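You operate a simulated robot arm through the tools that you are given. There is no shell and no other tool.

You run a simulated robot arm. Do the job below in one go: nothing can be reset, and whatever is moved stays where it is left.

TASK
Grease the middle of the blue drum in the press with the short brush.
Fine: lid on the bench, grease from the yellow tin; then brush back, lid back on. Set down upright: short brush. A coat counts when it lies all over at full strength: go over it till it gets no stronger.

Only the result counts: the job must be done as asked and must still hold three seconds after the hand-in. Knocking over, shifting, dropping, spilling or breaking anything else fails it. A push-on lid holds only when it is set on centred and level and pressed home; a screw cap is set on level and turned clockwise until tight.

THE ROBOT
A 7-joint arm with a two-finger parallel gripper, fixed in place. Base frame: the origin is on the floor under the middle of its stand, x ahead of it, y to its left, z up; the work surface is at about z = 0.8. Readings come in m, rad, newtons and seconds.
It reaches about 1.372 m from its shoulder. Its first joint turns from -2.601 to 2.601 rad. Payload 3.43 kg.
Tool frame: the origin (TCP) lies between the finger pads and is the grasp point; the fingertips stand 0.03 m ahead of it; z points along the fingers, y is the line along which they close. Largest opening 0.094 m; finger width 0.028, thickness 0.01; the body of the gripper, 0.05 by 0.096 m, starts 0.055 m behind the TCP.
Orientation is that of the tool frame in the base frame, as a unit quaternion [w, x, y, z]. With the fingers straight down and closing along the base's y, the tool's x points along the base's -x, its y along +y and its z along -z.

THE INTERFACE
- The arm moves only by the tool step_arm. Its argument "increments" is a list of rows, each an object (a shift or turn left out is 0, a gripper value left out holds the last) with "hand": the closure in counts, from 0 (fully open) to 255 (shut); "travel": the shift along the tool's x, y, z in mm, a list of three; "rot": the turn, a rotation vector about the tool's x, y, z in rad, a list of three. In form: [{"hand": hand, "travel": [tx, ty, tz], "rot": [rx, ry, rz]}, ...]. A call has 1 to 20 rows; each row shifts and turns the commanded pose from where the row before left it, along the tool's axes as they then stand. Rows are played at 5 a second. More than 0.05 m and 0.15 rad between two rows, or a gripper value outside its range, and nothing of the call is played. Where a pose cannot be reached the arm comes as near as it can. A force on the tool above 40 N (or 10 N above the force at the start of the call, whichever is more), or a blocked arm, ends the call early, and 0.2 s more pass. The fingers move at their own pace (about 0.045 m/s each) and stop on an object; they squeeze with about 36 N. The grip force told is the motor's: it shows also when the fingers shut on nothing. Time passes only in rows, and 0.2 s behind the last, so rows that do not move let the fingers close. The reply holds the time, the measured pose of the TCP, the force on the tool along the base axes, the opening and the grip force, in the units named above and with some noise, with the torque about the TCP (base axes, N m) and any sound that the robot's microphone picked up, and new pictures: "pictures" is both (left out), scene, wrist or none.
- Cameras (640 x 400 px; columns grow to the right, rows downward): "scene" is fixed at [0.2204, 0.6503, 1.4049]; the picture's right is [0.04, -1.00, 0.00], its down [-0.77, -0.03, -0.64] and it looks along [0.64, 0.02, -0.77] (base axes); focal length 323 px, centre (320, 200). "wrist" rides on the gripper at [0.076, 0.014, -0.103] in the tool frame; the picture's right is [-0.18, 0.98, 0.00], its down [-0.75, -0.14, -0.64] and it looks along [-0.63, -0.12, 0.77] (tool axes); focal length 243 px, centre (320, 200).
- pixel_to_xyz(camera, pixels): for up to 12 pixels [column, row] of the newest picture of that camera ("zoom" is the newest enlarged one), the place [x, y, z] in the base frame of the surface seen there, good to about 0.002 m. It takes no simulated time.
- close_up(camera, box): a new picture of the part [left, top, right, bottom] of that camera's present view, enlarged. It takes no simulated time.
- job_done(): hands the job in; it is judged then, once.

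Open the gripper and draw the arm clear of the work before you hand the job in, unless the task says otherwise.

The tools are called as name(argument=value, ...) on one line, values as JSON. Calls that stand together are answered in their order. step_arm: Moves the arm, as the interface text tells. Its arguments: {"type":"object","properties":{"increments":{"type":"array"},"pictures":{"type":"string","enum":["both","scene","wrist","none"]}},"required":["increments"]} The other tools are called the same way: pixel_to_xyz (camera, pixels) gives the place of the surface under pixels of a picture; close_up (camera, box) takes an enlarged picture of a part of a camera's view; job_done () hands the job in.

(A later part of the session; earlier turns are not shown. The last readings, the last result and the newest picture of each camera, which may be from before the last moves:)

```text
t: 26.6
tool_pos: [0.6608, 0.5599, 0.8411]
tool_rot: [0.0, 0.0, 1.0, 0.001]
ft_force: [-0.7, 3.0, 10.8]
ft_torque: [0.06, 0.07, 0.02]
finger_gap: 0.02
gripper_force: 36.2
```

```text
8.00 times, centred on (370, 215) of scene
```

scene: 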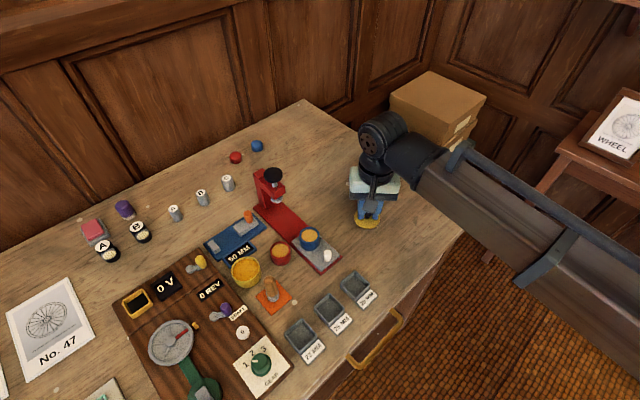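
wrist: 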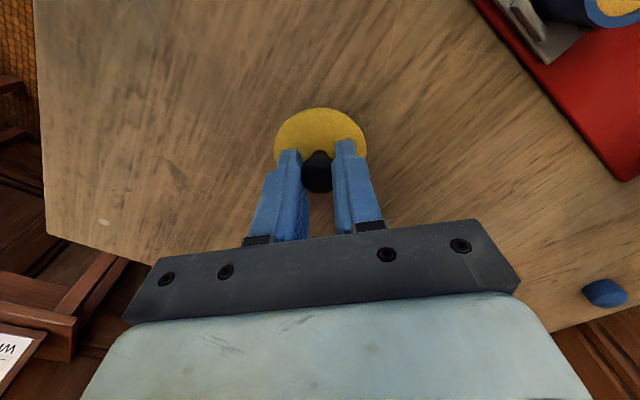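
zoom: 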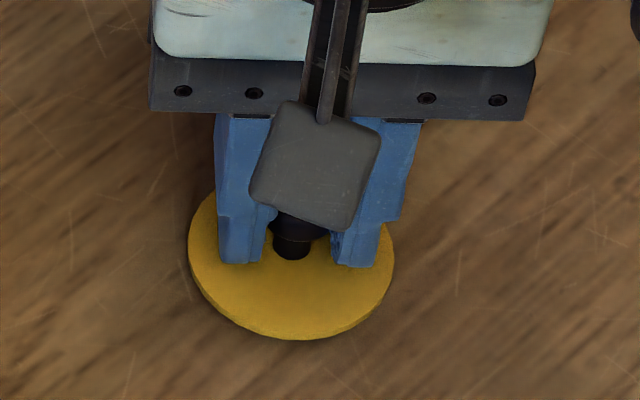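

Contact: Fz≈10.8 N at z≈0.841, lid down on the bench. I ease off 0.5 mm, open the fingers and rise.

step_arm(increments=[{"travel": [0, 0, -0.5]}, {"hand": 119}, {"hand": 119}, {"hand": 119}, {"travel": [0, 0, -4]}, {"travel": [0, 0, -10]}, {"travel": [0, 0, -20]}, {"travel": [0, 0, -30]}, {"travel": [0, 0, -40]}, {}], pictures="both")

close_up(camera="scene", box=[335, 190, 405, 240])

```text
t: 28.8
tool_pos: [0.6603, 0.5599, 0.9472]
tool_rot: [-0.001, 0.0, 1.0, 0.0]
ft_force: [-0.3, -0.5, 0.7]
ft_torque: [-0.03, 0.01, -0.01]
finger_gap: 0.0503
gripper_force: 0.0
```

scene: 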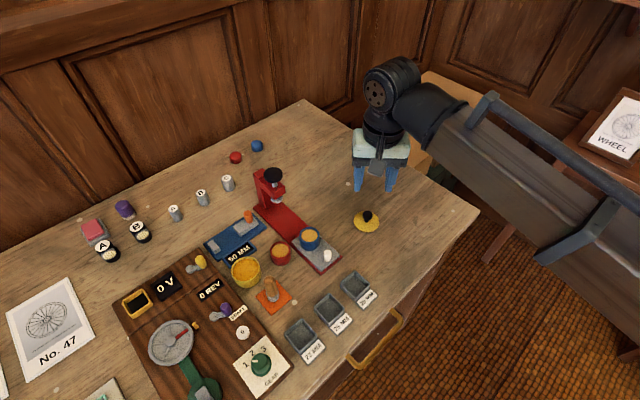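
wrist: 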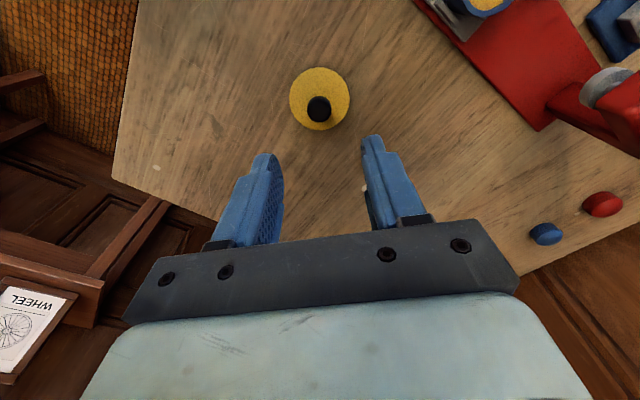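

```text
8.00 times, centred on (370, 215) of scene
```

zoom: 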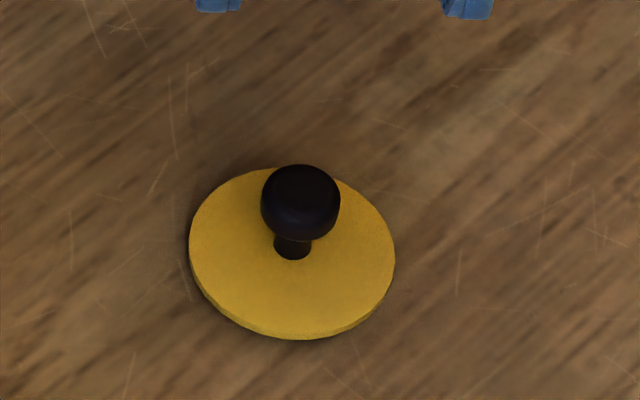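

The lid rests flat on the bench. The scene view is free now, so I zoom on brush, tin and drum to measure them.

close_up(camera="scene", box=[225, 250, 305, 315])

pixel_to_xyz(camera="zoom", pixels=[[315, 120], [345, 160], [375, 160], [360, 140], [360, 172], [360, 240], [340, 200], [390, 200], [365, 285], [335, 255], [400, 265], [365, 262]])

```text
6.15 times, centred on (265, 282) of scene
```

zoom: 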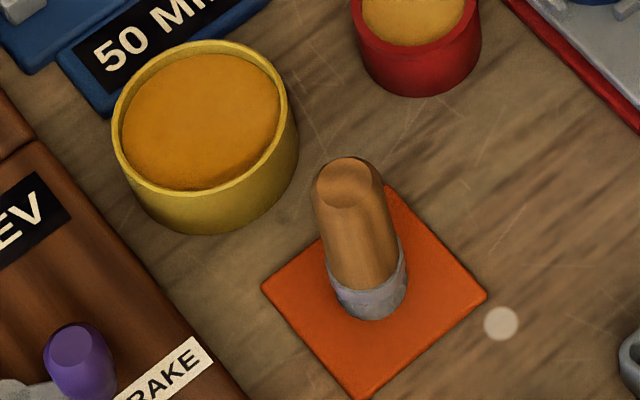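

```text
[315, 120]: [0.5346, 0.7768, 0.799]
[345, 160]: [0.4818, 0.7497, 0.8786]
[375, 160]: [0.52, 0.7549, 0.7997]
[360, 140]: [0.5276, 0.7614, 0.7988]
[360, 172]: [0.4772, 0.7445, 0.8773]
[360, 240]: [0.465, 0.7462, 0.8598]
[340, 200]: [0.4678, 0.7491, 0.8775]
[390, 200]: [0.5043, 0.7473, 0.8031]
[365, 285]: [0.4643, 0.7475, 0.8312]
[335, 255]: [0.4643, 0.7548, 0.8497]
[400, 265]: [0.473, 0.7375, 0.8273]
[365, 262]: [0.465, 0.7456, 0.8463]
```

I sample the top and sides of the brush's handle and its foot more finely.

pixel_to_xyz(camera="zoom", pixels=[[322, 183], [372, 183], [347, 163], [347, 203], [347, 183], [326, 230], [390, 230], [335, 285], [402, 280], [370, 310], [370, 318], [366, 330]])

pixel_to_xyz(camera="zoom", pixels=[[200, 125], [200, 50], [200, 185], [125, 130], [280, 120], [116, 140], [296, 130], [200, 195], [205, 43], [160, 90], [250, 160], [355, 390]])

close_up(camera="scene", box=[290, 220, 335, 260])

```text
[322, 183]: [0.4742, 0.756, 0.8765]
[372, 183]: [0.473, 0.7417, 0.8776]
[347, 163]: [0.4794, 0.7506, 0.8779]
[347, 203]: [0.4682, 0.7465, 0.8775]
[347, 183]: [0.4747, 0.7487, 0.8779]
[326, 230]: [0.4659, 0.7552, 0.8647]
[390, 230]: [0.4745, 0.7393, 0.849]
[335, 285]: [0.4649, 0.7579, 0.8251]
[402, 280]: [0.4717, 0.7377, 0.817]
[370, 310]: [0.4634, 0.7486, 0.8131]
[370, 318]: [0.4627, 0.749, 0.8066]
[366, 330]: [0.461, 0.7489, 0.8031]
```

```text
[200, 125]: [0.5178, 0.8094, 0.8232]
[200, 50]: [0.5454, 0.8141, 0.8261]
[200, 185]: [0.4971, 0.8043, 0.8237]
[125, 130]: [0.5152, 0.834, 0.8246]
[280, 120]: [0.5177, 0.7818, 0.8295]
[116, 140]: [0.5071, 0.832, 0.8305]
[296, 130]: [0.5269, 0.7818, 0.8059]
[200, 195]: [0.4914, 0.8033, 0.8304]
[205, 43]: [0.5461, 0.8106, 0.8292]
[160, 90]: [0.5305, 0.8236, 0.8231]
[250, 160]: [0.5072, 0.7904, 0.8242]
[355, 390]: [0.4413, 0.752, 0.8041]
```

```text
10.00 times, centred on (312, 240) of scene
```

zoom: 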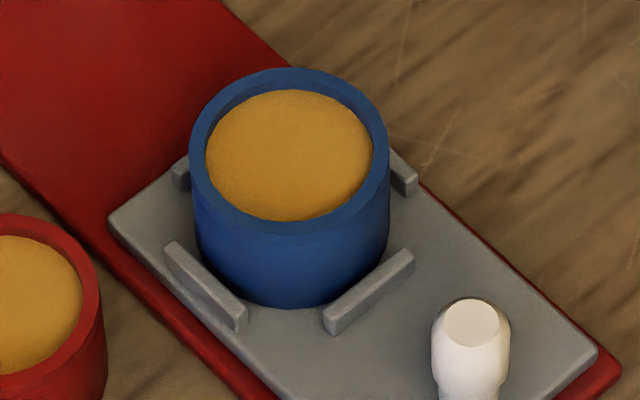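

Brush axis ≈ (0.474,0.748), top z≈0.878, foot on the mat z≈0.804; grease z≈0.8235 in a tin centred (0.518,0.808). Now I sample the drum.

pixel_to_xyz(camera="zoom", pixels=[[290, 155], [212, 160], [368, 155], [288, 95], [292, 215], [195, 155], [382, 150], [288, 74], [292, 232], [240, 110], [340, 110], [345, 200]])

pixel_to_xyz(camera="zoom", pixels=[[470, 320], [470, 360], [205, 280], [370, 290], [402, 165], [180, 170], [150, 220], [300, 340], [292, 290], [230, 195], [290, 222], [290, 90]])

```text
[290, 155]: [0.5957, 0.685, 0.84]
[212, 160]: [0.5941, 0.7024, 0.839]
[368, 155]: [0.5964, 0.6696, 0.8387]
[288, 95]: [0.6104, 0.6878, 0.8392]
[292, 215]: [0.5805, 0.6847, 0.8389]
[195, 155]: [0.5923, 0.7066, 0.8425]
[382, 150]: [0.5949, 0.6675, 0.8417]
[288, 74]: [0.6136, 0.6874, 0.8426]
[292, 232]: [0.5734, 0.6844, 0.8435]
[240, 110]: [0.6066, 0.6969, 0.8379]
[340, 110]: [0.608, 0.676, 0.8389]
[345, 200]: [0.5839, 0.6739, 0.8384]
```

```text
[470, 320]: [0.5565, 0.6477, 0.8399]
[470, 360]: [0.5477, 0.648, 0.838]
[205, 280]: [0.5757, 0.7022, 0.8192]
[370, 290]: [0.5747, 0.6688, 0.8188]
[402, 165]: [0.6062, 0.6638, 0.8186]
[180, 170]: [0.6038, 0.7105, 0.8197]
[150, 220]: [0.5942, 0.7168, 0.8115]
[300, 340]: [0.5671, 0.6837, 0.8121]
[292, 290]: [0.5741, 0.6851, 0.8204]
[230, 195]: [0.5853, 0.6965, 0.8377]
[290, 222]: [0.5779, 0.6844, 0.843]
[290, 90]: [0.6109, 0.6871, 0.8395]
```

Drum core centre ≈ (0.594,0.6865), radius ≈0.0175, z≈0.839, rim z≈0.843. I move above the brush at (0.474,0.748).

step_arm(increments=[{"hand": 119, "travel": [26.56, 26.89, 0]}, {"travel": [26.56, 26.89, 0]}, {"travel": [26.56, 26.89, 0]}, {"travel": [26.56, 26.89, 0]}, {"travel": [26.56, 26.89, 0]}, {"travel": [26.56, 26.89, 0]}, {"travel": [26.56, 26.89, 0]}, {"travel": [0, 0, 15]}, {}], pictures="wrist")

close_up(camera="wrist", box=[230, 60, 410, 180])

```text
t: 30.8
tool_pos: [0.4745, 0.7484, 0.9305]
tool_rot: [0.0, 0.0, 1.0, 0.0]
ft_force: [0.1, 0.1, 1.6]
ft_torque: [-0.01, -0.01, 0.0]
finger_gap: 0.0499
gripper_force: 0.0
```

wrist: 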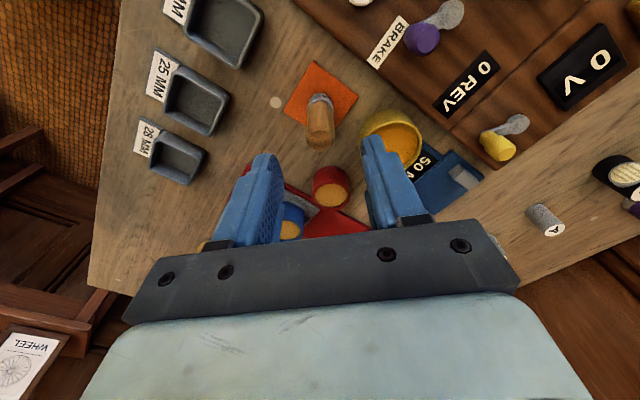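

```text
3.33 times, centred on (320, 120) of wrist
```

zoom: 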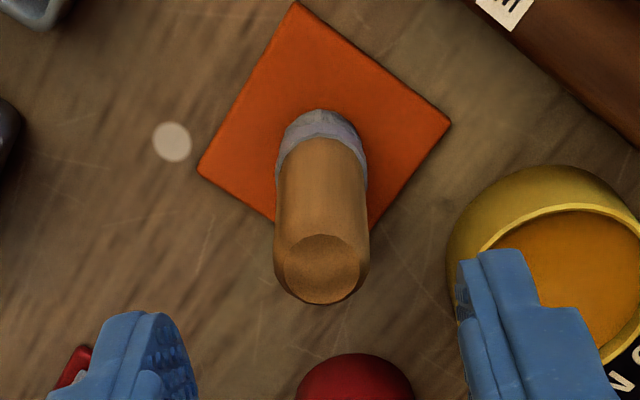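

pixel_to_xyz(camera="zoom", pixels=[[318, 270], [290, 270], [355, 270], [318, 242], [318, 298], [276, 240], [368, 240], [280, 160], [362, 160], [322, 112], [322, 200], [318, 122]])

```text
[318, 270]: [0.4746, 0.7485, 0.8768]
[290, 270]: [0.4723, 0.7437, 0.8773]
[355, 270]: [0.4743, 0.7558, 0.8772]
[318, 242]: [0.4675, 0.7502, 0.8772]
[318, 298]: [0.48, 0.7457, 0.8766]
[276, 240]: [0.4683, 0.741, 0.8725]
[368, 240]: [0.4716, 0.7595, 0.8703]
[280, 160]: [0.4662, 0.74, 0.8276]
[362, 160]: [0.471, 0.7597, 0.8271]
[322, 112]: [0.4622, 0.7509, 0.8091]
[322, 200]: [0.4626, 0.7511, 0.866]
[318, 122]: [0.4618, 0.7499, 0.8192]
```

Brush axis ≈ (0.473,0.749), about 19 mm thick. I shift 1 mm, lower around the handle to z≈0.868 and close.

step_arm(increments=[{"travel": [0.5, 1, 20]}, {"travel": [0, 0, 20]}, {"travel": [0, 0, 14]}, {"travel": [0, 0, 8]}, {}, {"hand": 255}, {"hand": 255}, {"hand": 255}, {"hand": 255}], pictures="both")

close_up(camera="wrist", box=[230, 60, 410, 180])

```text
t: 32.8
tool_pos: [0.4735, 0.75, 0.868]
tool_rot: [0.0, 0.0, 1.0, 0.0]
ft_force: [-0.1, 0.2, 0.4]
ft_torque: [0.04, 0.03, -0.01]
finger_gap: 0.0213
gripper_force: 35.8
```

scene: 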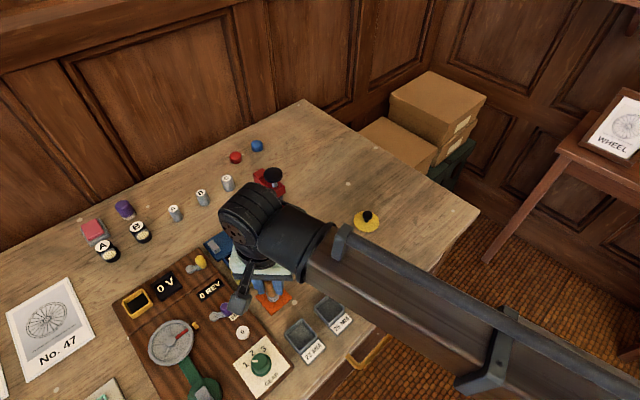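
wrist: 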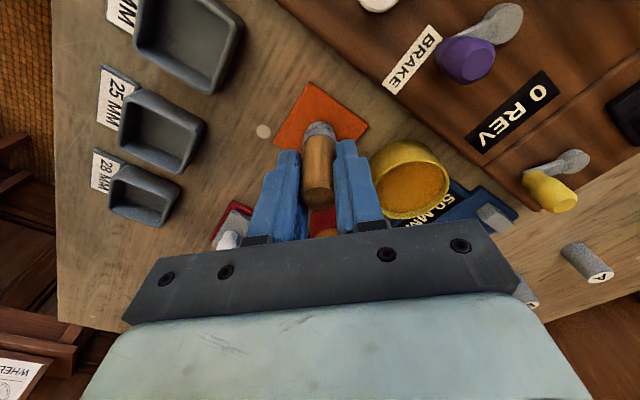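

```text
3.33 times, centred on (320, 120) of wrist
```

zoom: 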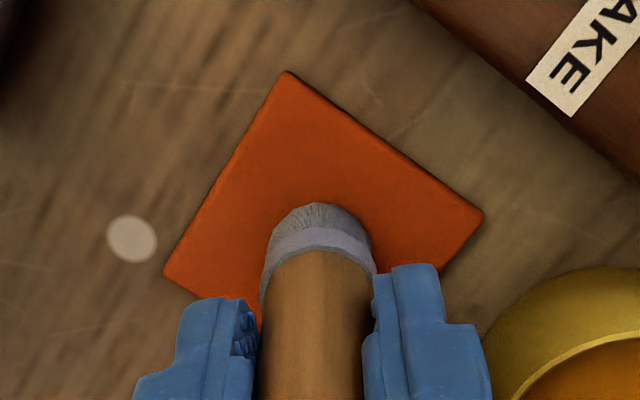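

The brush is held (gap 0.0213 m) with its short bristles at zoom (320,215). I lift it and carry it over the tin's middle (0.518,0.808).

step_arm(increments=[{"travel": [0, 0, -3]}, {"travel": [0, 0, -6]}, {"travel": [0, 0, -10]}, {"travel": [0, 0, -12]}, {"travel": [0, 0, -12]}, {"travel": [0, 0, -7]}, {"travel": [-4, 5.5, 0]}, {"travel": [-8, 10.5, 0]}, {"travel": [-10, 13.5, 0]}, {"travel": [-10, 13.5, 0]}, {"travel": [-8, 10.5, 0]}, {"travel": [-4.5, 5.5, 0]}, {}], pictures="both")

close_up(camera="wrist", box=[230, 60, 410, 180])

close_up(camera="scene", box=[210, 240, 310, 320])

```text
t: 35.6
tool_pos: [0.5183, 0.8085, 0.9184]
tool_rot: [0.0, 0.0, 1.0, 0.0]
ft_force: [0.6, 0.3, -1.6]
ft_torque: [-0.03, 0.04, -0.02]
finger_gap: 0.0214
gripper_force: 36.0
```

scene: 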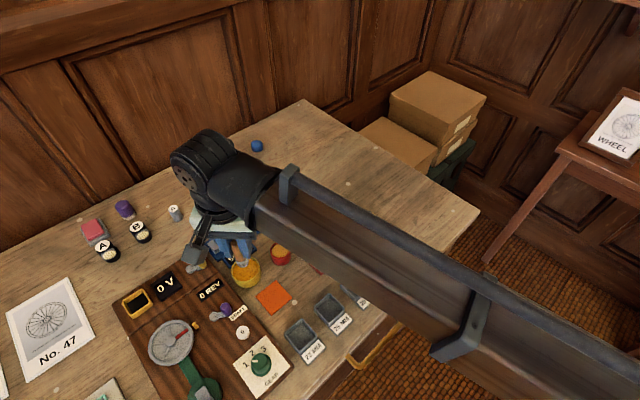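
wrist: 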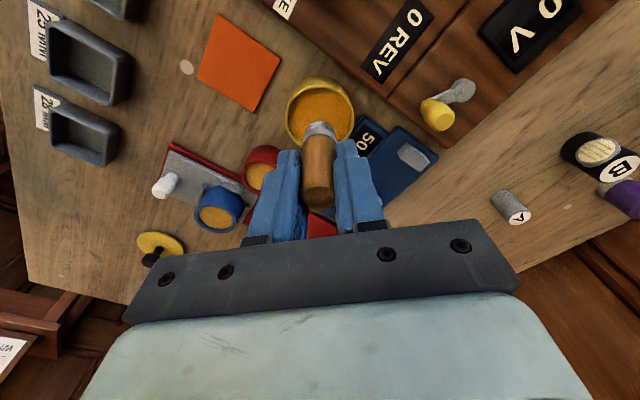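

```text
3.33 times, centred on (320, 120) of wrist
```

zoom: 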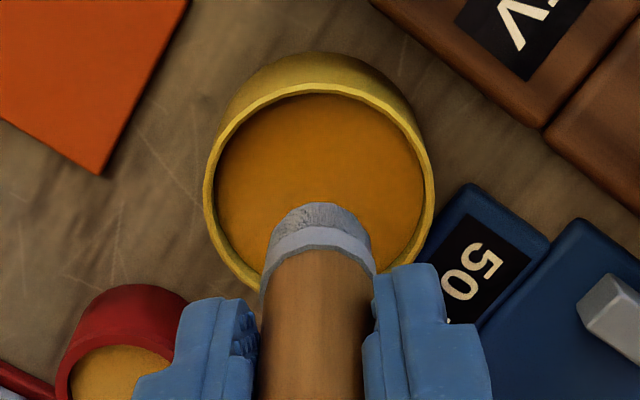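

```text
5.00 times, centred on (260, 280) of scene
```

zoom: 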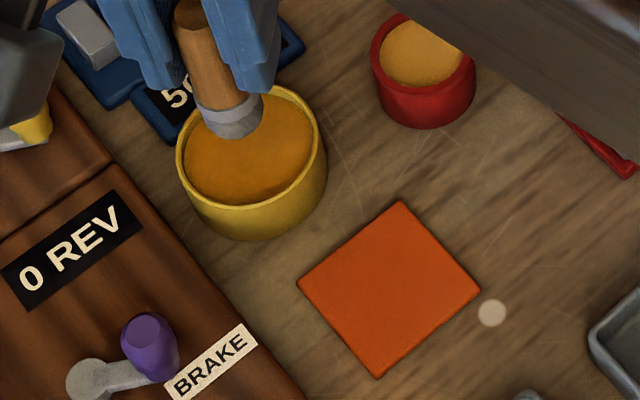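

The brush is centred above the tin with its tip at about z 0.8535. I lower 33 mm to dip about 3 mm into the grease.

step_arm(increments=[{"travel": [0, 0, 12]}, {"travel": [0, 0, 10]}, {"travel": [0, 0, 6]}, {"travel": [0, 0, 3]}, {"travel": [0, 0, 2]}, {}, {}], pictures="wrist")

close_up(camera="wrist", box=[230, 60, 410, 180])

close_up(camera="scene", box=[210, 240, 310, 320])

```text
t: 37.2
tool_pos: [0.5179, 0.8086, 0.886]
tool_rot: [0.001, 0.0, 1.0, 0.002]
ft_force: [3.0, 1.6, 28.7]
ft_torque: [-0.01, -0.14, -0.03]
finger_gap: 0.0218
gripper_force: 36.2
```

wrist: 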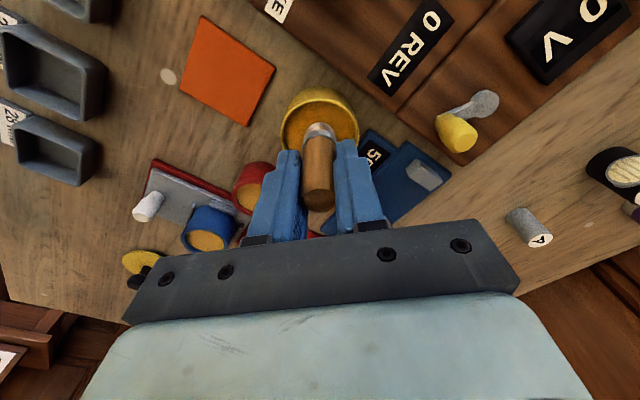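

```text
3.33 times, centred on (320, 120) of wrist
```

zoom: 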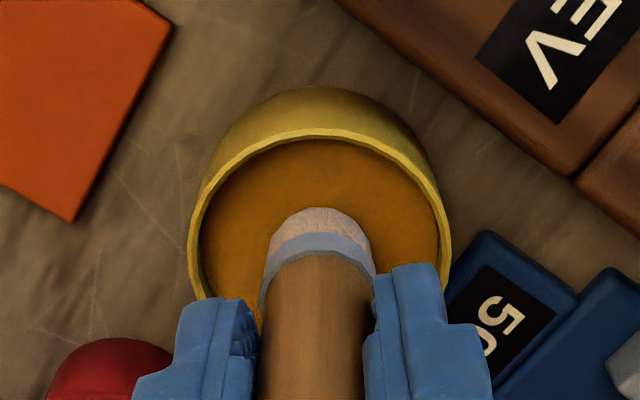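

```text
5.00 times, centred on (260, 280) of scene
```

zoom: 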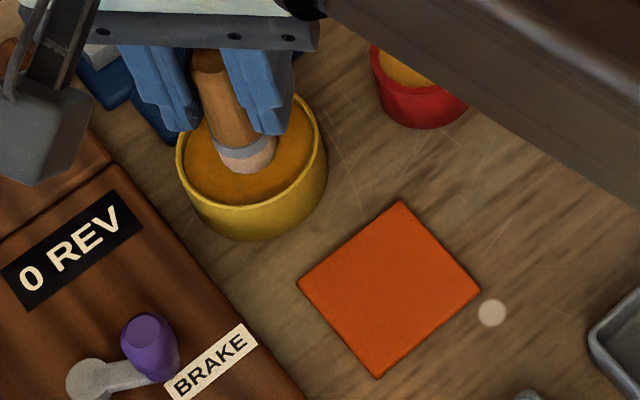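

The grease holds the brush up: Fz≈28.7 N at z≈0.886, and the bristles have turned a paler orange. I ease up 1.5 mm and swirl lightly to load the brush.

step_arm(increments=[{"travel": [0, 0, -1]}, {}], pictures="none")

```text
t: 37.8
tool_pos: [0.5186, 0.8078, 0.8866]
tool_rot: [0.0, 0.0, 1.0, 0.0]
ft_force: [3.9, 3.9, 18.5]
ft_torque: [0.12, -0.18, -0.03]
finger_gap: 0.0212
gripper_force: 35.8
```

About 10 N per mm of stiffness; I ease up to a light touch and rest there a moment (no sideways drag, so the tin stays put), then lift to look at the bristles.

step_arm(increments=[{"travel": [0, 0, -1.4]}, {}, {}, {}], pictures="none")

step_arm(increments=[{"travel": [0, 0, -2]}, {"travel": [0, 0, -6]}, {"travel": [0, 0, -12]}, {"travel": [0, 0, -12]}, {}], pictures="wrist")

close_up(camera="wrist", box=[260, 70, 380, 150])

close_up(camera="scene", box=[210, 240, 310, 320])

```text
t: 38.8
tool_pos: [0.5181, 0.8071, 0.8872]
tool_rot: [0.0, 0.001, 1.0, 0.0]
ft_force: [-0.7, 0.3, -0.9]
ft_torque: [-0.01, 0.01, -0.02]
finger_gap: 0.0215
gripper_force: 35.9
```

```text
t: 40.0
tool_pos: [0.5188, 0.8083, 0.9192]
tool_rot: [0.0, 0.001, 1.0, 0.0]
ft_force: [-0.6, -0.7, -1.2]
ft_torque: [0.0, 0.02, -0.01]
finger_gap: 0.0212
gripper_force: 36.0
```

wrist: 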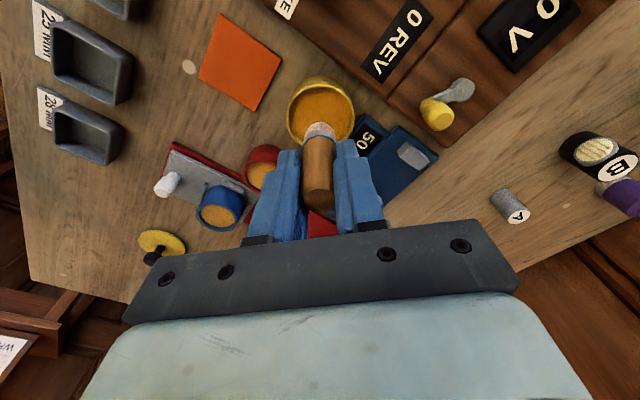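

```text
5.00 times, centred on (320, 110) of wrist
```

zoom: 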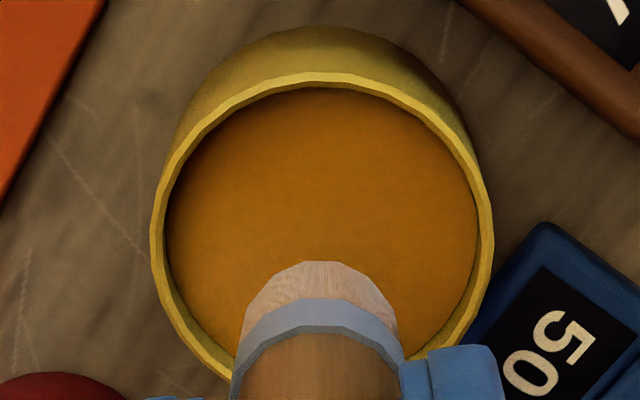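

```text
5.00 times, centred on (260, 280) of scene
```

zoom: 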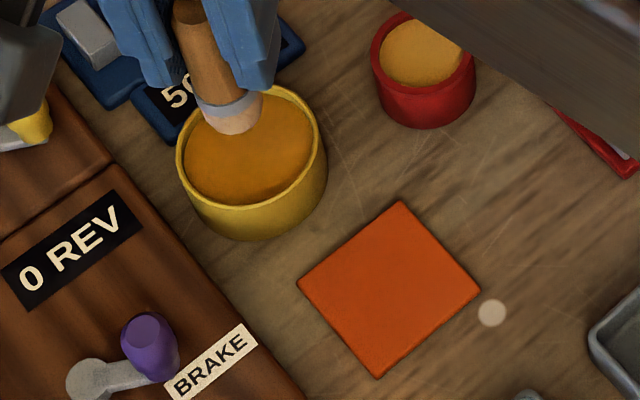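

The bristles now look pale orange, so they carry grease. I dip once more with a light press and a hold, to see if the colour deepens.

step_arm(increments=[{"travel": [0, 0, 12]}, {"travel": [0, 0, 12]}, {"travel": [0, 0, 6]}, {"travel": [0, 0, 2.2]}, {}, {}, {}, {}, {"travel": [0, 0, -2.2]}, {"travel": [0, 0, -6]}, {"travel": [0, 0, -12]}, {"travel": [0, 0, -12]}, {}], pictures="wrist")

close_up(camera="wrist", box=[260, 70, 380, 150])

```text
t: 42.8
tool_pos: [0.5179, 0.8074, 0.9186]
tool_rot: [0.0, 0.0, 1.0, 0.0]
ft_force: [0.2, -0.1, -0.2]
ft_torque: [0.03, 0.05, -0.01]
finger_gap: 0.0213
gripper_force: 36.7
```

wrist: 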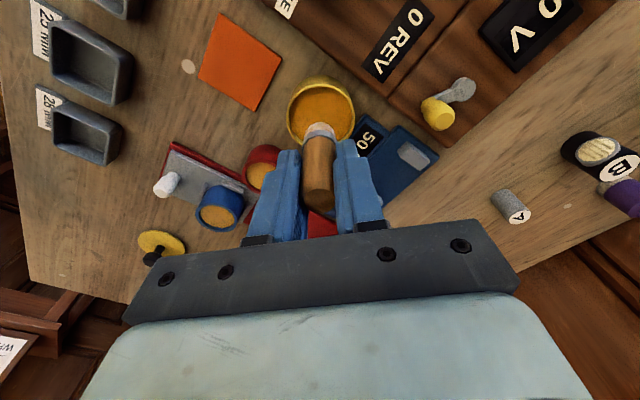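

```text
5.00 times, centred on (320, 110) of wrist
```

zoom: 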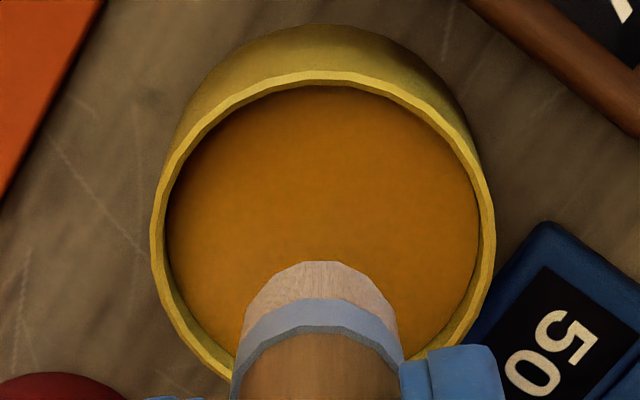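

No change, so the brush is fully loaded. I raise a little and carry it to the drum's centre (0.594,0.6865).

step_arm(increments=[{"travel": [0, 0, -10]}, {"travel": [-5, -8, 0]}, {"travel": [-9.5, -15.2, 0]}, {"travel": [-9.5, -15.2, 0]}, {"travel": [-9.5, -15.2, 0]}, {"travel": [-9.5, -15.2, 0]}, {"travel": [-9.5, -15.2, 0]}, {"travel": [-9.5, -15.2, 0]}, {"travel": [-9.5, -15.2, 0]}, {"travel": [-4.5, -7.1, 0]}, {}], pictures="both")

close_up(camera="wrist", box=[260, 70, 380, 150])

close_up(camera="scene", box=[280, 210, 350, 260])

```text
t: 45.2
tool_pos: [0.5956, 0.6867, 0.9296]
tool_rot: [0.0, 0.0, 1.0, 0.0]
ft_force: [-0.9, 0.1, -1.4]
ft_torque: [0.04, -0.03, 0.02]
finger_gap: 0.0213
gripper_force: 36.2
```

scene: 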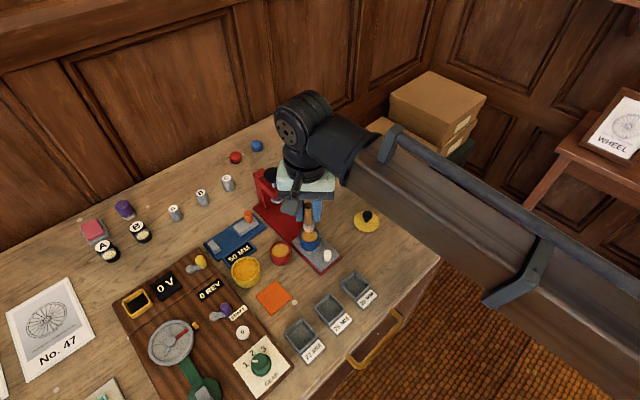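
wrist: 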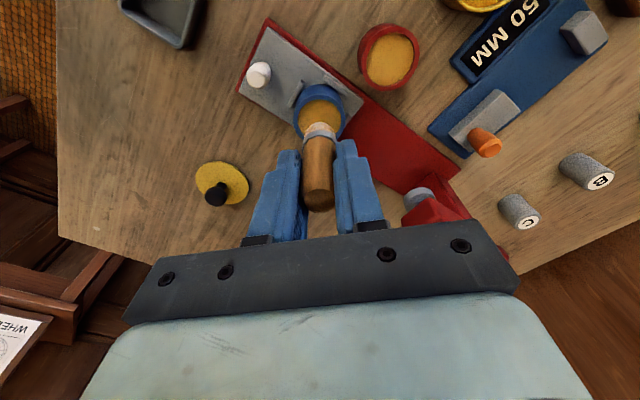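

```text
5.00 times, centred on (320, 110) of wrist
```

zoom: 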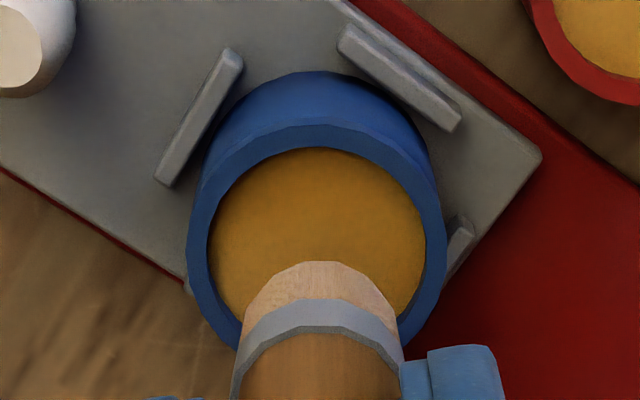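

```text
8.00 times, centred on (315, 235) of scene
```

zoom: 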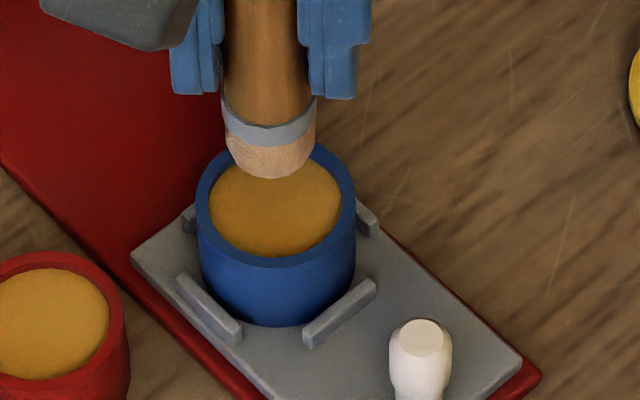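

The brush hangs over the drum. I refine the drum's centre from this wrist view: rim and core edges.

pixel_to_xyz(camera="zoom", pixels=[[198, 250], [436, 250], [318, 133], [215, 245], [418, 245], [318, 155], [240, 180], [400, 180], [225, 170], [410, 170], [225, 325], [415, 325]])

```text
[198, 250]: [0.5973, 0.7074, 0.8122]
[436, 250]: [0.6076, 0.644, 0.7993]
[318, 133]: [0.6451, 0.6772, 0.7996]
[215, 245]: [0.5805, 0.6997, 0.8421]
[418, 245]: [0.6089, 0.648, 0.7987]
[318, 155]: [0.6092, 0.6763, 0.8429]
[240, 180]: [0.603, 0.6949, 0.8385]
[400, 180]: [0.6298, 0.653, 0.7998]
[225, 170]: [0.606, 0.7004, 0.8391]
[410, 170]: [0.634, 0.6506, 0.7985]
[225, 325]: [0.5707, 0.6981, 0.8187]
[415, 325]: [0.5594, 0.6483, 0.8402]
```

Those were read from the scene zoom (the newest); I retake the wrist zoom and sample again.

close_up(camera="wrist", box=[260, 70, 380, 150])

pixel_to_xyz(camera="zoom", pixels=[[194, 250], [438, 250], [318, 129], [215, 245], [418, 245], [318, 155], [240, 180], [400, 180], [222, 165], [412, 165], [218, 320], [425, 310]])

```text
5.00 times, centred on (320, 110) of wrist
```

zoom: 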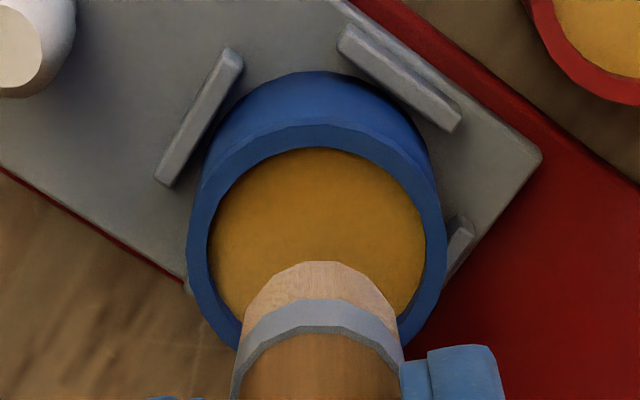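

```text
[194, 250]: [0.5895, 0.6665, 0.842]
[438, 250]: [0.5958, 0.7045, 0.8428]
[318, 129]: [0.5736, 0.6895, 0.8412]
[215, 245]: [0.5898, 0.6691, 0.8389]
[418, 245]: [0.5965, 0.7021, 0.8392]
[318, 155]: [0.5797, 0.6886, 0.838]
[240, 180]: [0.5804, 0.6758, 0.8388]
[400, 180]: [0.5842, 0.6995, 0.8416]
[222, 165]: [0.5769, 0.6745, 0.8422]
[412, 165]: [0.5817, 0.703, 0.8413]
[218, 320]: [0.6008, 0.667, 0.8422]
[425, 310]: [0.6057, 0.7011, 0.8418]
```

Drum centre refined to ≈ (0.5937,0.6863), inner radius ≈0.017, so the brush (radius ≈0.0095) may wander about 7 mm. I lower until a light touch.

step_arm(increments=[{"travel": [0.3, -0.2, 10]}, {"travel": [0, 0, 8]}, {"travel": [0, 0, 4]}, {"travel": [0, 0, 2]}, {}], pictures="wrist")

close_up(camera="wrist", box=[260, 70, 380, 150])

```text
t: 46.4
tool_pos: [0.5938, 0.686, 0.9055]
tool_rot: [-0.001, -0.001, 1.0, 0.0]
ft_force: [0.2, -0.5, -1.3]
ft_torque: [0.0, 0.02, -0.01]
finger_gap: 0.0211
gripper_force: 36.3
```

wrist: 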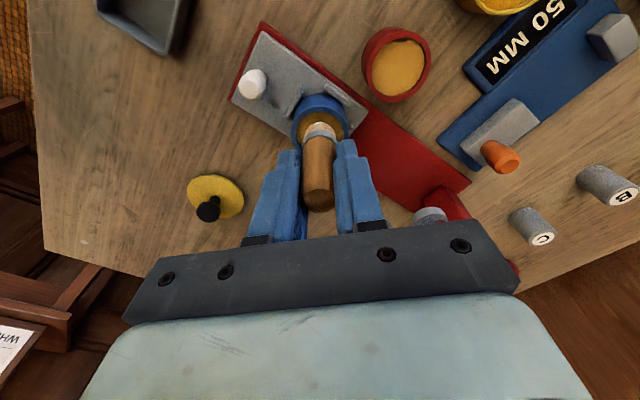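

```text
5.00 times, centred on (320, 110) of wrist
```

zoom: 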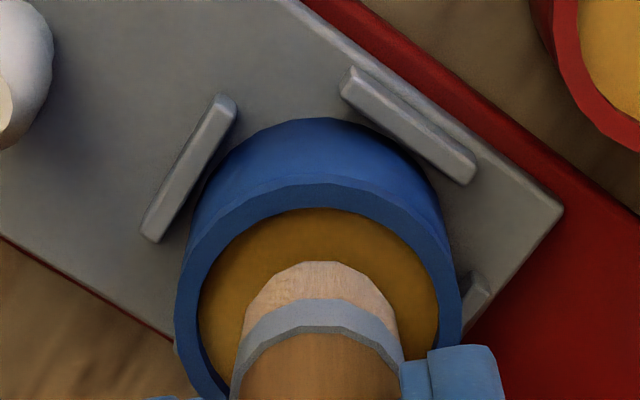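

The tip is centred in the ring, about 2 mm above the core. I lower the last bit.

step_arm(increments=[{"travel": [0, 0, 1.5]}, {"travel": [0, 0, 1]}, {}], pictures="none")

```text
t: 47.2
tool_pos: [0.5951, 0.6869, 0.9022]
tool_rot: [0.0, 0.0, 1.0, 0.0]
ft_force: [0.7, 0.1, -0.6]
ft_torque: [0.02, -0.03, 0.01]
finger_gap: 0.0213
gripper_force: 36.3
```

No load yet at z≈0.902. Another 0.5–1 mm.

step_arm(increments=[{"travel": [0, 0, 0.6]}, {}], pictures="none")

step_arm(increments=[{"travel": [0, 0, 0.5]}, {}], pictures="none")

```text
t: 47.8
tool_pos: [0.5945, 0.6863, 0.9029]
tool_rot: [0.0, 0.001, 1.0, 0.0]
ft_force: [0.7, -0.1, -0.7]
ft_torque: [0.0, 0.02, -0.01]
finger_gap: 0.0214
gripper_force: 36.3
```

```text
t: 48.4
tool_pos: [0.5954, 0.6869, 0.9019]
tool_rot: [0.0, 0.0, 1.0, 0.001]
ft_force: [-0.1, 0.1, -1.1]
ft_torque: [-0.04, 0.0, 0.0]
finger_gap: 0.0212
gripper_force: 36.3
```

Still free at cmd z≈0.9017; a bit further in 0.5 mm steps.

step_arm(increments=[{"travel": [0, 0, 0.5]}, {}], pictures="none")

step_arm(increments=[{"travel": [0, 0, 0.5]}, {}], pictures="wrist")

close_up(camera="wrist", box=[260, 70, 380, 150])

```text
t: 49.0
tool_pos: [0.5936, 0.6856, 0.9009]
tool_rot: [0.0, 0.0, 1.0, -0.001]
ft_force: [-0.6, 0.2, -0.9]
ft_torque: [0.04, 0.03, 0.01]
finger_gap: 0.0213
gripper_force: 35.8
```

```text
t: 49.6
tool_pos: [0.5932, 0.6857, 0.9022]
tool_rot: [0.001, 0.0, 1.0, 0.0]
ft_force: [1.6, 1.3, 9.1]
ft_torque: [0.04, -0.11, -0.03]
finger_gap: 0.0214
gripper_force: 35.8
```

wrist: 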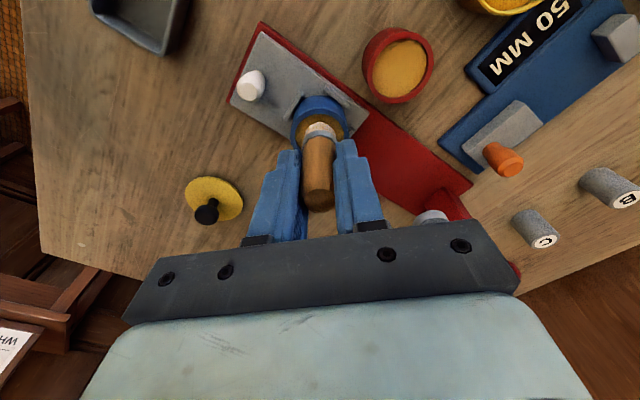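

```text
5.00 times, centred on (320, 110) of wrist
```

zoom: 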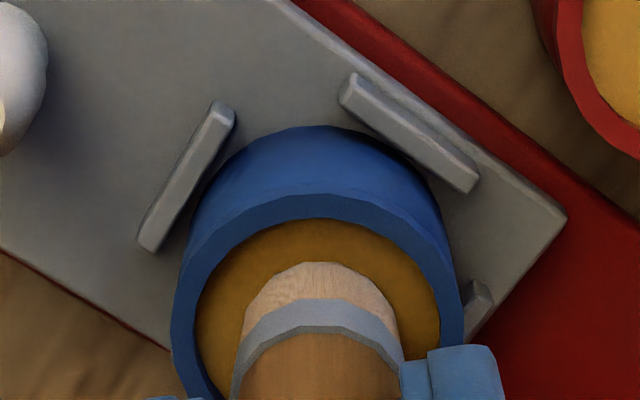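

Contact at Fz≈9 N. I ease 0.3 mm and sweep a small 3 mm circle, then look at the effect.

step_arm(increments=[{"travel": [0, 0, -0.3]}, {"travel": [3, 0, 0]}, {"travel": [-1.5, 2.6, 0]}, {"travel": [-3, 0, 0]}, {"travel": [-1.5, -2.6, 0]}, {"travel": [1.5, -2.6, 0]}, {"travel": [3, 0, 0]}, {"travel": [1.5, 2.6, 0]}, {"travel": [-3, 0, 0]}, {}], pictures="wrist")

close_up(camera="wrist", box=[260, 70, 380, 150])

close_up(camera="scene", box=[280, 210, 350, 260])

```text
t: 51.8
tool_pos: [0.5939, 0.6865, 0.9004]
tool_rot: [0.0, 0.001, 1.0, 0.001]
ft_force: [-3.0, 1.0, 7.8]
ft_torque: [0.16, 0.24, -0.02]
finger_gap: 0.021
gripper_force: 36.1
```

wrist: 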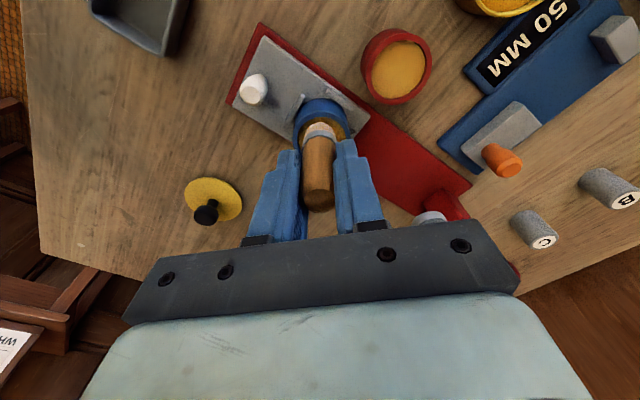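

```text
5.00 times, centred on (320, 110) of wrist
```

zoom: 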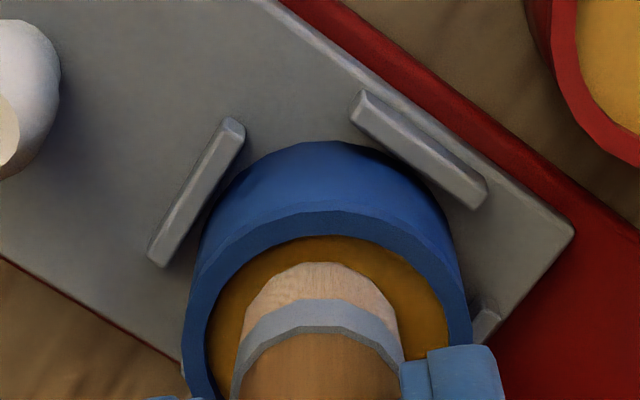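

```text
8.00 times, centred on (315, 235) of scene
```

zoom: 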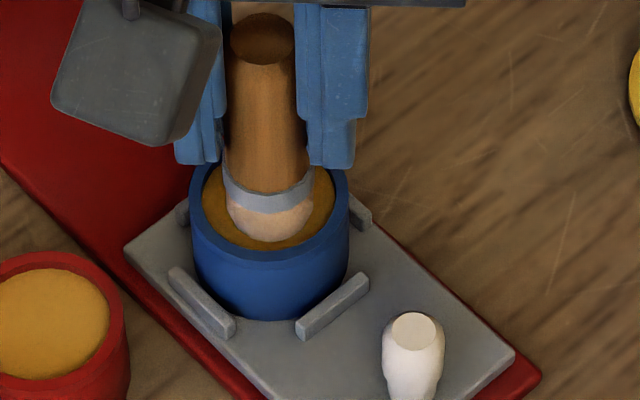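

The brush's drag moved the press's slide slightly (white knob from px (327.5,252) to (326.8,251), about 2–3 mm). I lift off to see the coat and measure the slide.

step_arm(increments=[{"travel": [0, 0, -3]}, {"travel": [0, 0, -10]}, {"travel": [0, 0, -15]}, {"travel": [0, 0, -20]}, {}], pictures="both")

close_up(camera="wrist", box=[250, 50, 370, 130])

close_up(camera="scene", box=[290, 220, 335, 260])

pixel_to_xyz(camera="zoom", pixels=[[470, 310], [470, 350], [205, 270], [365, 285], [212, 160], [368, 155], [292, 215], [292, 240], [195, 155], [382, 150], [340, 180], [240, 180]])

```text
t: 53.0
tool_pos: [0.5946, 0.6855, 0.949]
tool_rot: [0.0, 0.0, 1.0, 0.0]
ft_force: [-0.6, 0.0, -0.3]
ft_torque: [-0.02, -0.01, 0.02]
finger_gap: 0.0214
gripper_force: 35.6
```

scene: 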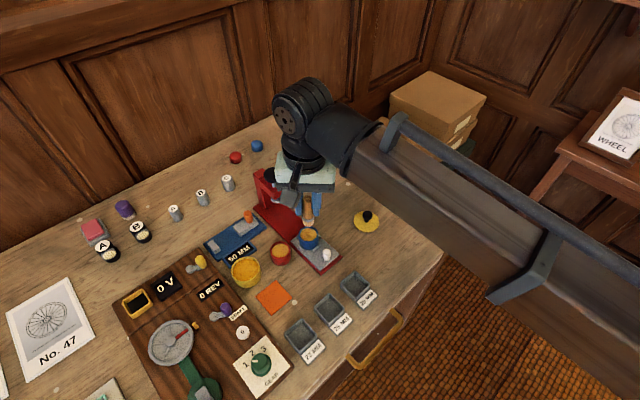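
wrist: 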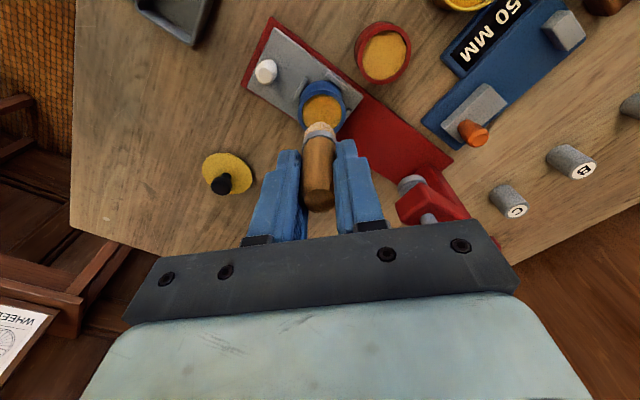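

```text
5.00 times, centred on (310, 90) of wrist
```

zoom: 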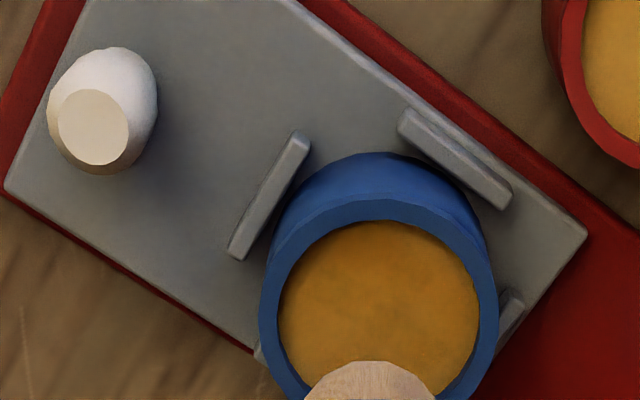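

```text
10.00 times, centred on (312, 240) of scene
```

zoom: 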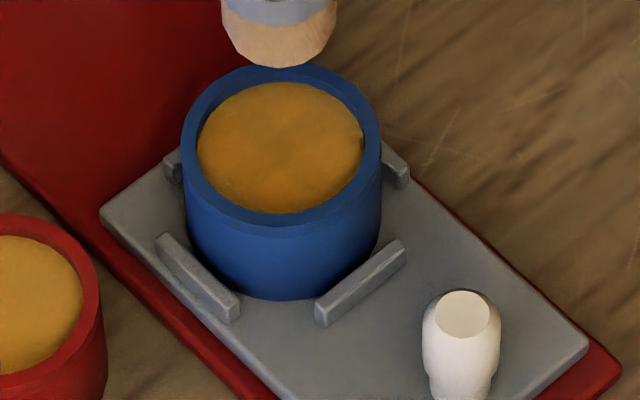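

```text
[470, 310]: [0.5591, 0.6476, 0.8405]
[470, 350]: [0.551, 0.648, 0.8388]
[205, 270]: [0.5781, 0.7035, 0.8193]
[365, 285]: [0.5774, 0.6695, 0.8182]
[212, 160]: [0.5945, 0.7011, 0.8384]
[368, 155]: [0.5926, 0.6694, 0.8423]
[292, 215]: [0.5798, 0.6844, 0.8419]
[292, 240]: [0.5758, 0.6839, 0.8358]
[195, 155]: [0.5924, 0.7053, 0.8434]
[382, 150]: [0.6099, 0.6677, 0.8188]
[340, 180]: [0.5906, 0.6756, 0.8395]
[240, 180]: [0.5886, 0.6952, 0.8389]
```

A faint deeper orange is showing on the core, but the slide crept about 2–3 mm along its track. I measure the track's direction to sweep across it rather than along it.

pixel_to_xyz(camera="zoom", pixels=[[110, 214], [285, 385], [415, 190], [575, 335], [30, 185], [230, 390], [440, 195], [600, 345], [130, 235], [260, 362]])

close_up(camera="scene", box=[240, 160, 350, 275])

```text
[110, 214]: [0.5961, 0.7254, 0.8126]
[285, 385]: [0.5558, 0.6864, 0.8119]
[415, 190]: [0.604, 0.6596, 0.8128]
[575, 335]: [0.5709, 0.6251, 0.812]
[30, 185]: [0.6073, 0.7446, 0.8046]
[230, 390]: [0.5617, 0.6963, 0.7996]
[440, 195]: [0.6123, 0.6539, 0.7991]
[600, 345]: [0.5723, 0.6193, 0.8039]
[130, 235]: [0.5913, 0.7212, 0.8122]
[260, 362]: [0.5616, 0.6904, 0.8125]
```

```text
3.48 times, centred on (295, 218) of scene
```

zoom: 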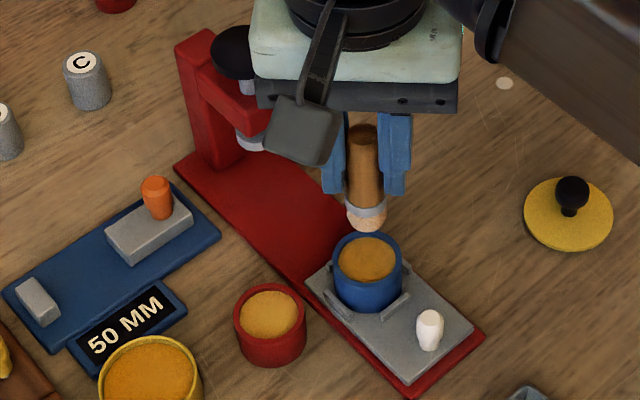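

The track runs at 45° in base x–y, so sweeping across it is along base (-1,1). I first set the brush on the shifted drum's centre and drag the slide back about 3 mm along the track.

step_arm(increments=[{"travel": [-2.2, 2.1, 15]}, {"travel": [0, 0, 20]}, {"travel": [0, 0, 10]}, {"travel": [0, 0, 2.7]}, {"travel": [0, 0, 0.6]}, {}], pictures="none")

step_arm(increments=[{"travel": [0.57, -0.57, 0]}, {"travel": [0.57, -0.57, 0]}, {"travel": [0.57, -0.57, 0]}, {"travel": [0.57, -0.57, 0]}, {}], pictures="scene")

close_up(camera="scene", box=[290, 220, 335, 260])

```text
t: 54.4
tool_pos: [0.5966, 0.6878, 0.9004]
tool_rot: [0.001, 0.0, 1.0, 0.001]
ft_force: [1.5, 0.1, 20.0]
ft_torque: [0.01, 0.02, -0.01]
finger_gap: 0.0213
gripper_force: 36.1
```

```text
t: 55.6
tool_pos: [0.5938, 0.6857, 0.9011]
tool_rot: [0.0, 0.0, 1.0, 0.001]
ft_force: [8.6, 4.0, 20.0]
ft_torque: [0.28, -0.48, -0.02]
finger_gap: 0.0211
gripper_force: 36.6
```

scene: 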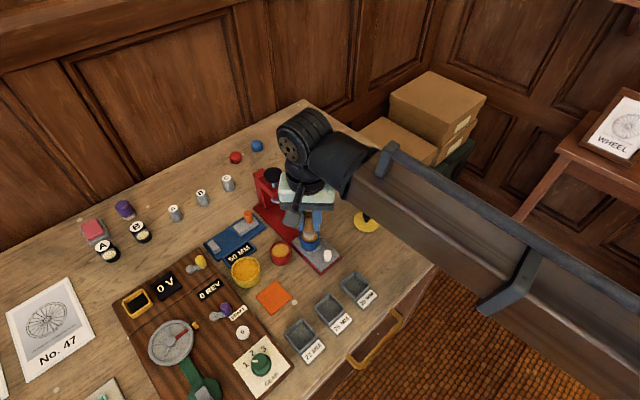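

```text
10.00 times, centred on (312, 240) of scene
```

zoom: 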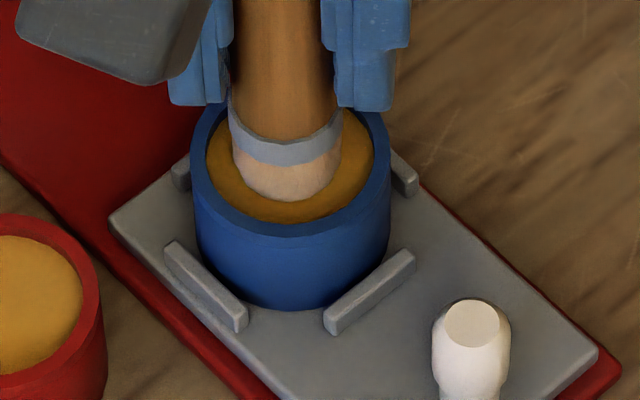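

The slide is back at its starting place (knob top at zoom (472,322) as at first). Now I ease to a light press and sweep only across the track.

step_arm(increments=[{"travel": [0, 0, -1.4]}, {}], pictures="none")

step_arm(increments=[{"travel": [2.47, 2.47, 0]}, {"travel": [2.47, 2.47, 0]}, {"travel": [-2.47, -2.47, 0]}, {"travel": [-2.47, -2.47, 0]}, {"travel": [-2.47, -2.47, 0]}, {"travel": [-2.47, -2.47, 0]}, {"travel": [2.47, 2.47, 0]}, {"travel": [2.47, 2.47, 0]}, {}], pictures="scene")

close_up(camera="scene", box=[290, 220, 335, 260])

```text
t: 56.2
tool_pos: [0.5925, 0.6854, 0.9006]
tool_rot: [-0.001, 0.0, 1.0, 0.0]
ft_force: [1.2, 0.4, 1.4]
ft_torque: [0.03, -0.06, 0.03]
finger_gap: 0.0211
gripper_force: 35.9
```

```text
t: 58.2
tool_pos: [0.5936, 0.6839, 0.903]
tool_rot: [0.0, 0.0, 1.0, 0.001]
ft_force: [0.3, 0.5, -0.8]
ft_torque: [-0.01, 0.0, 0.0]
finger_gap: 0.0212
gripper_force: 36.2
```

scene: 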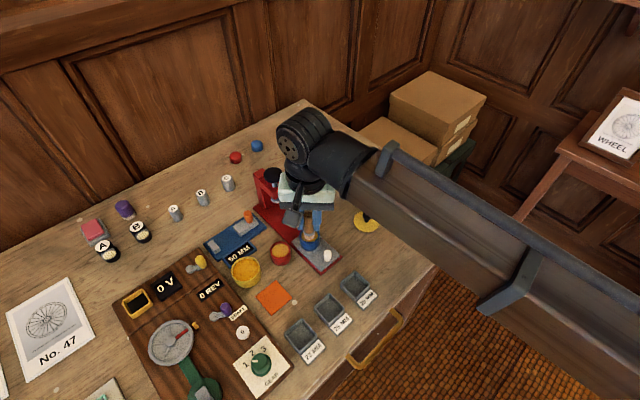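

```text
10.00 times, centred on (312, 240) of scene
```

zoom: 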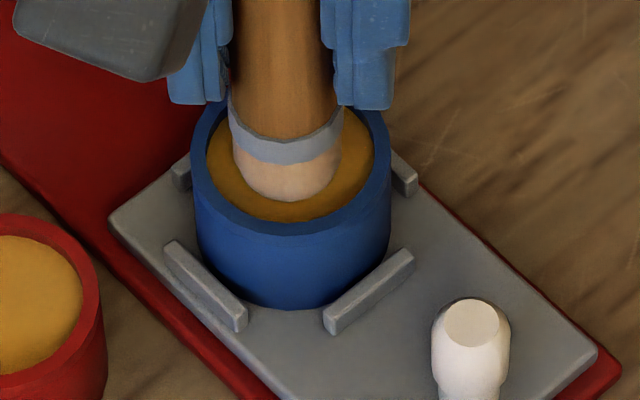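

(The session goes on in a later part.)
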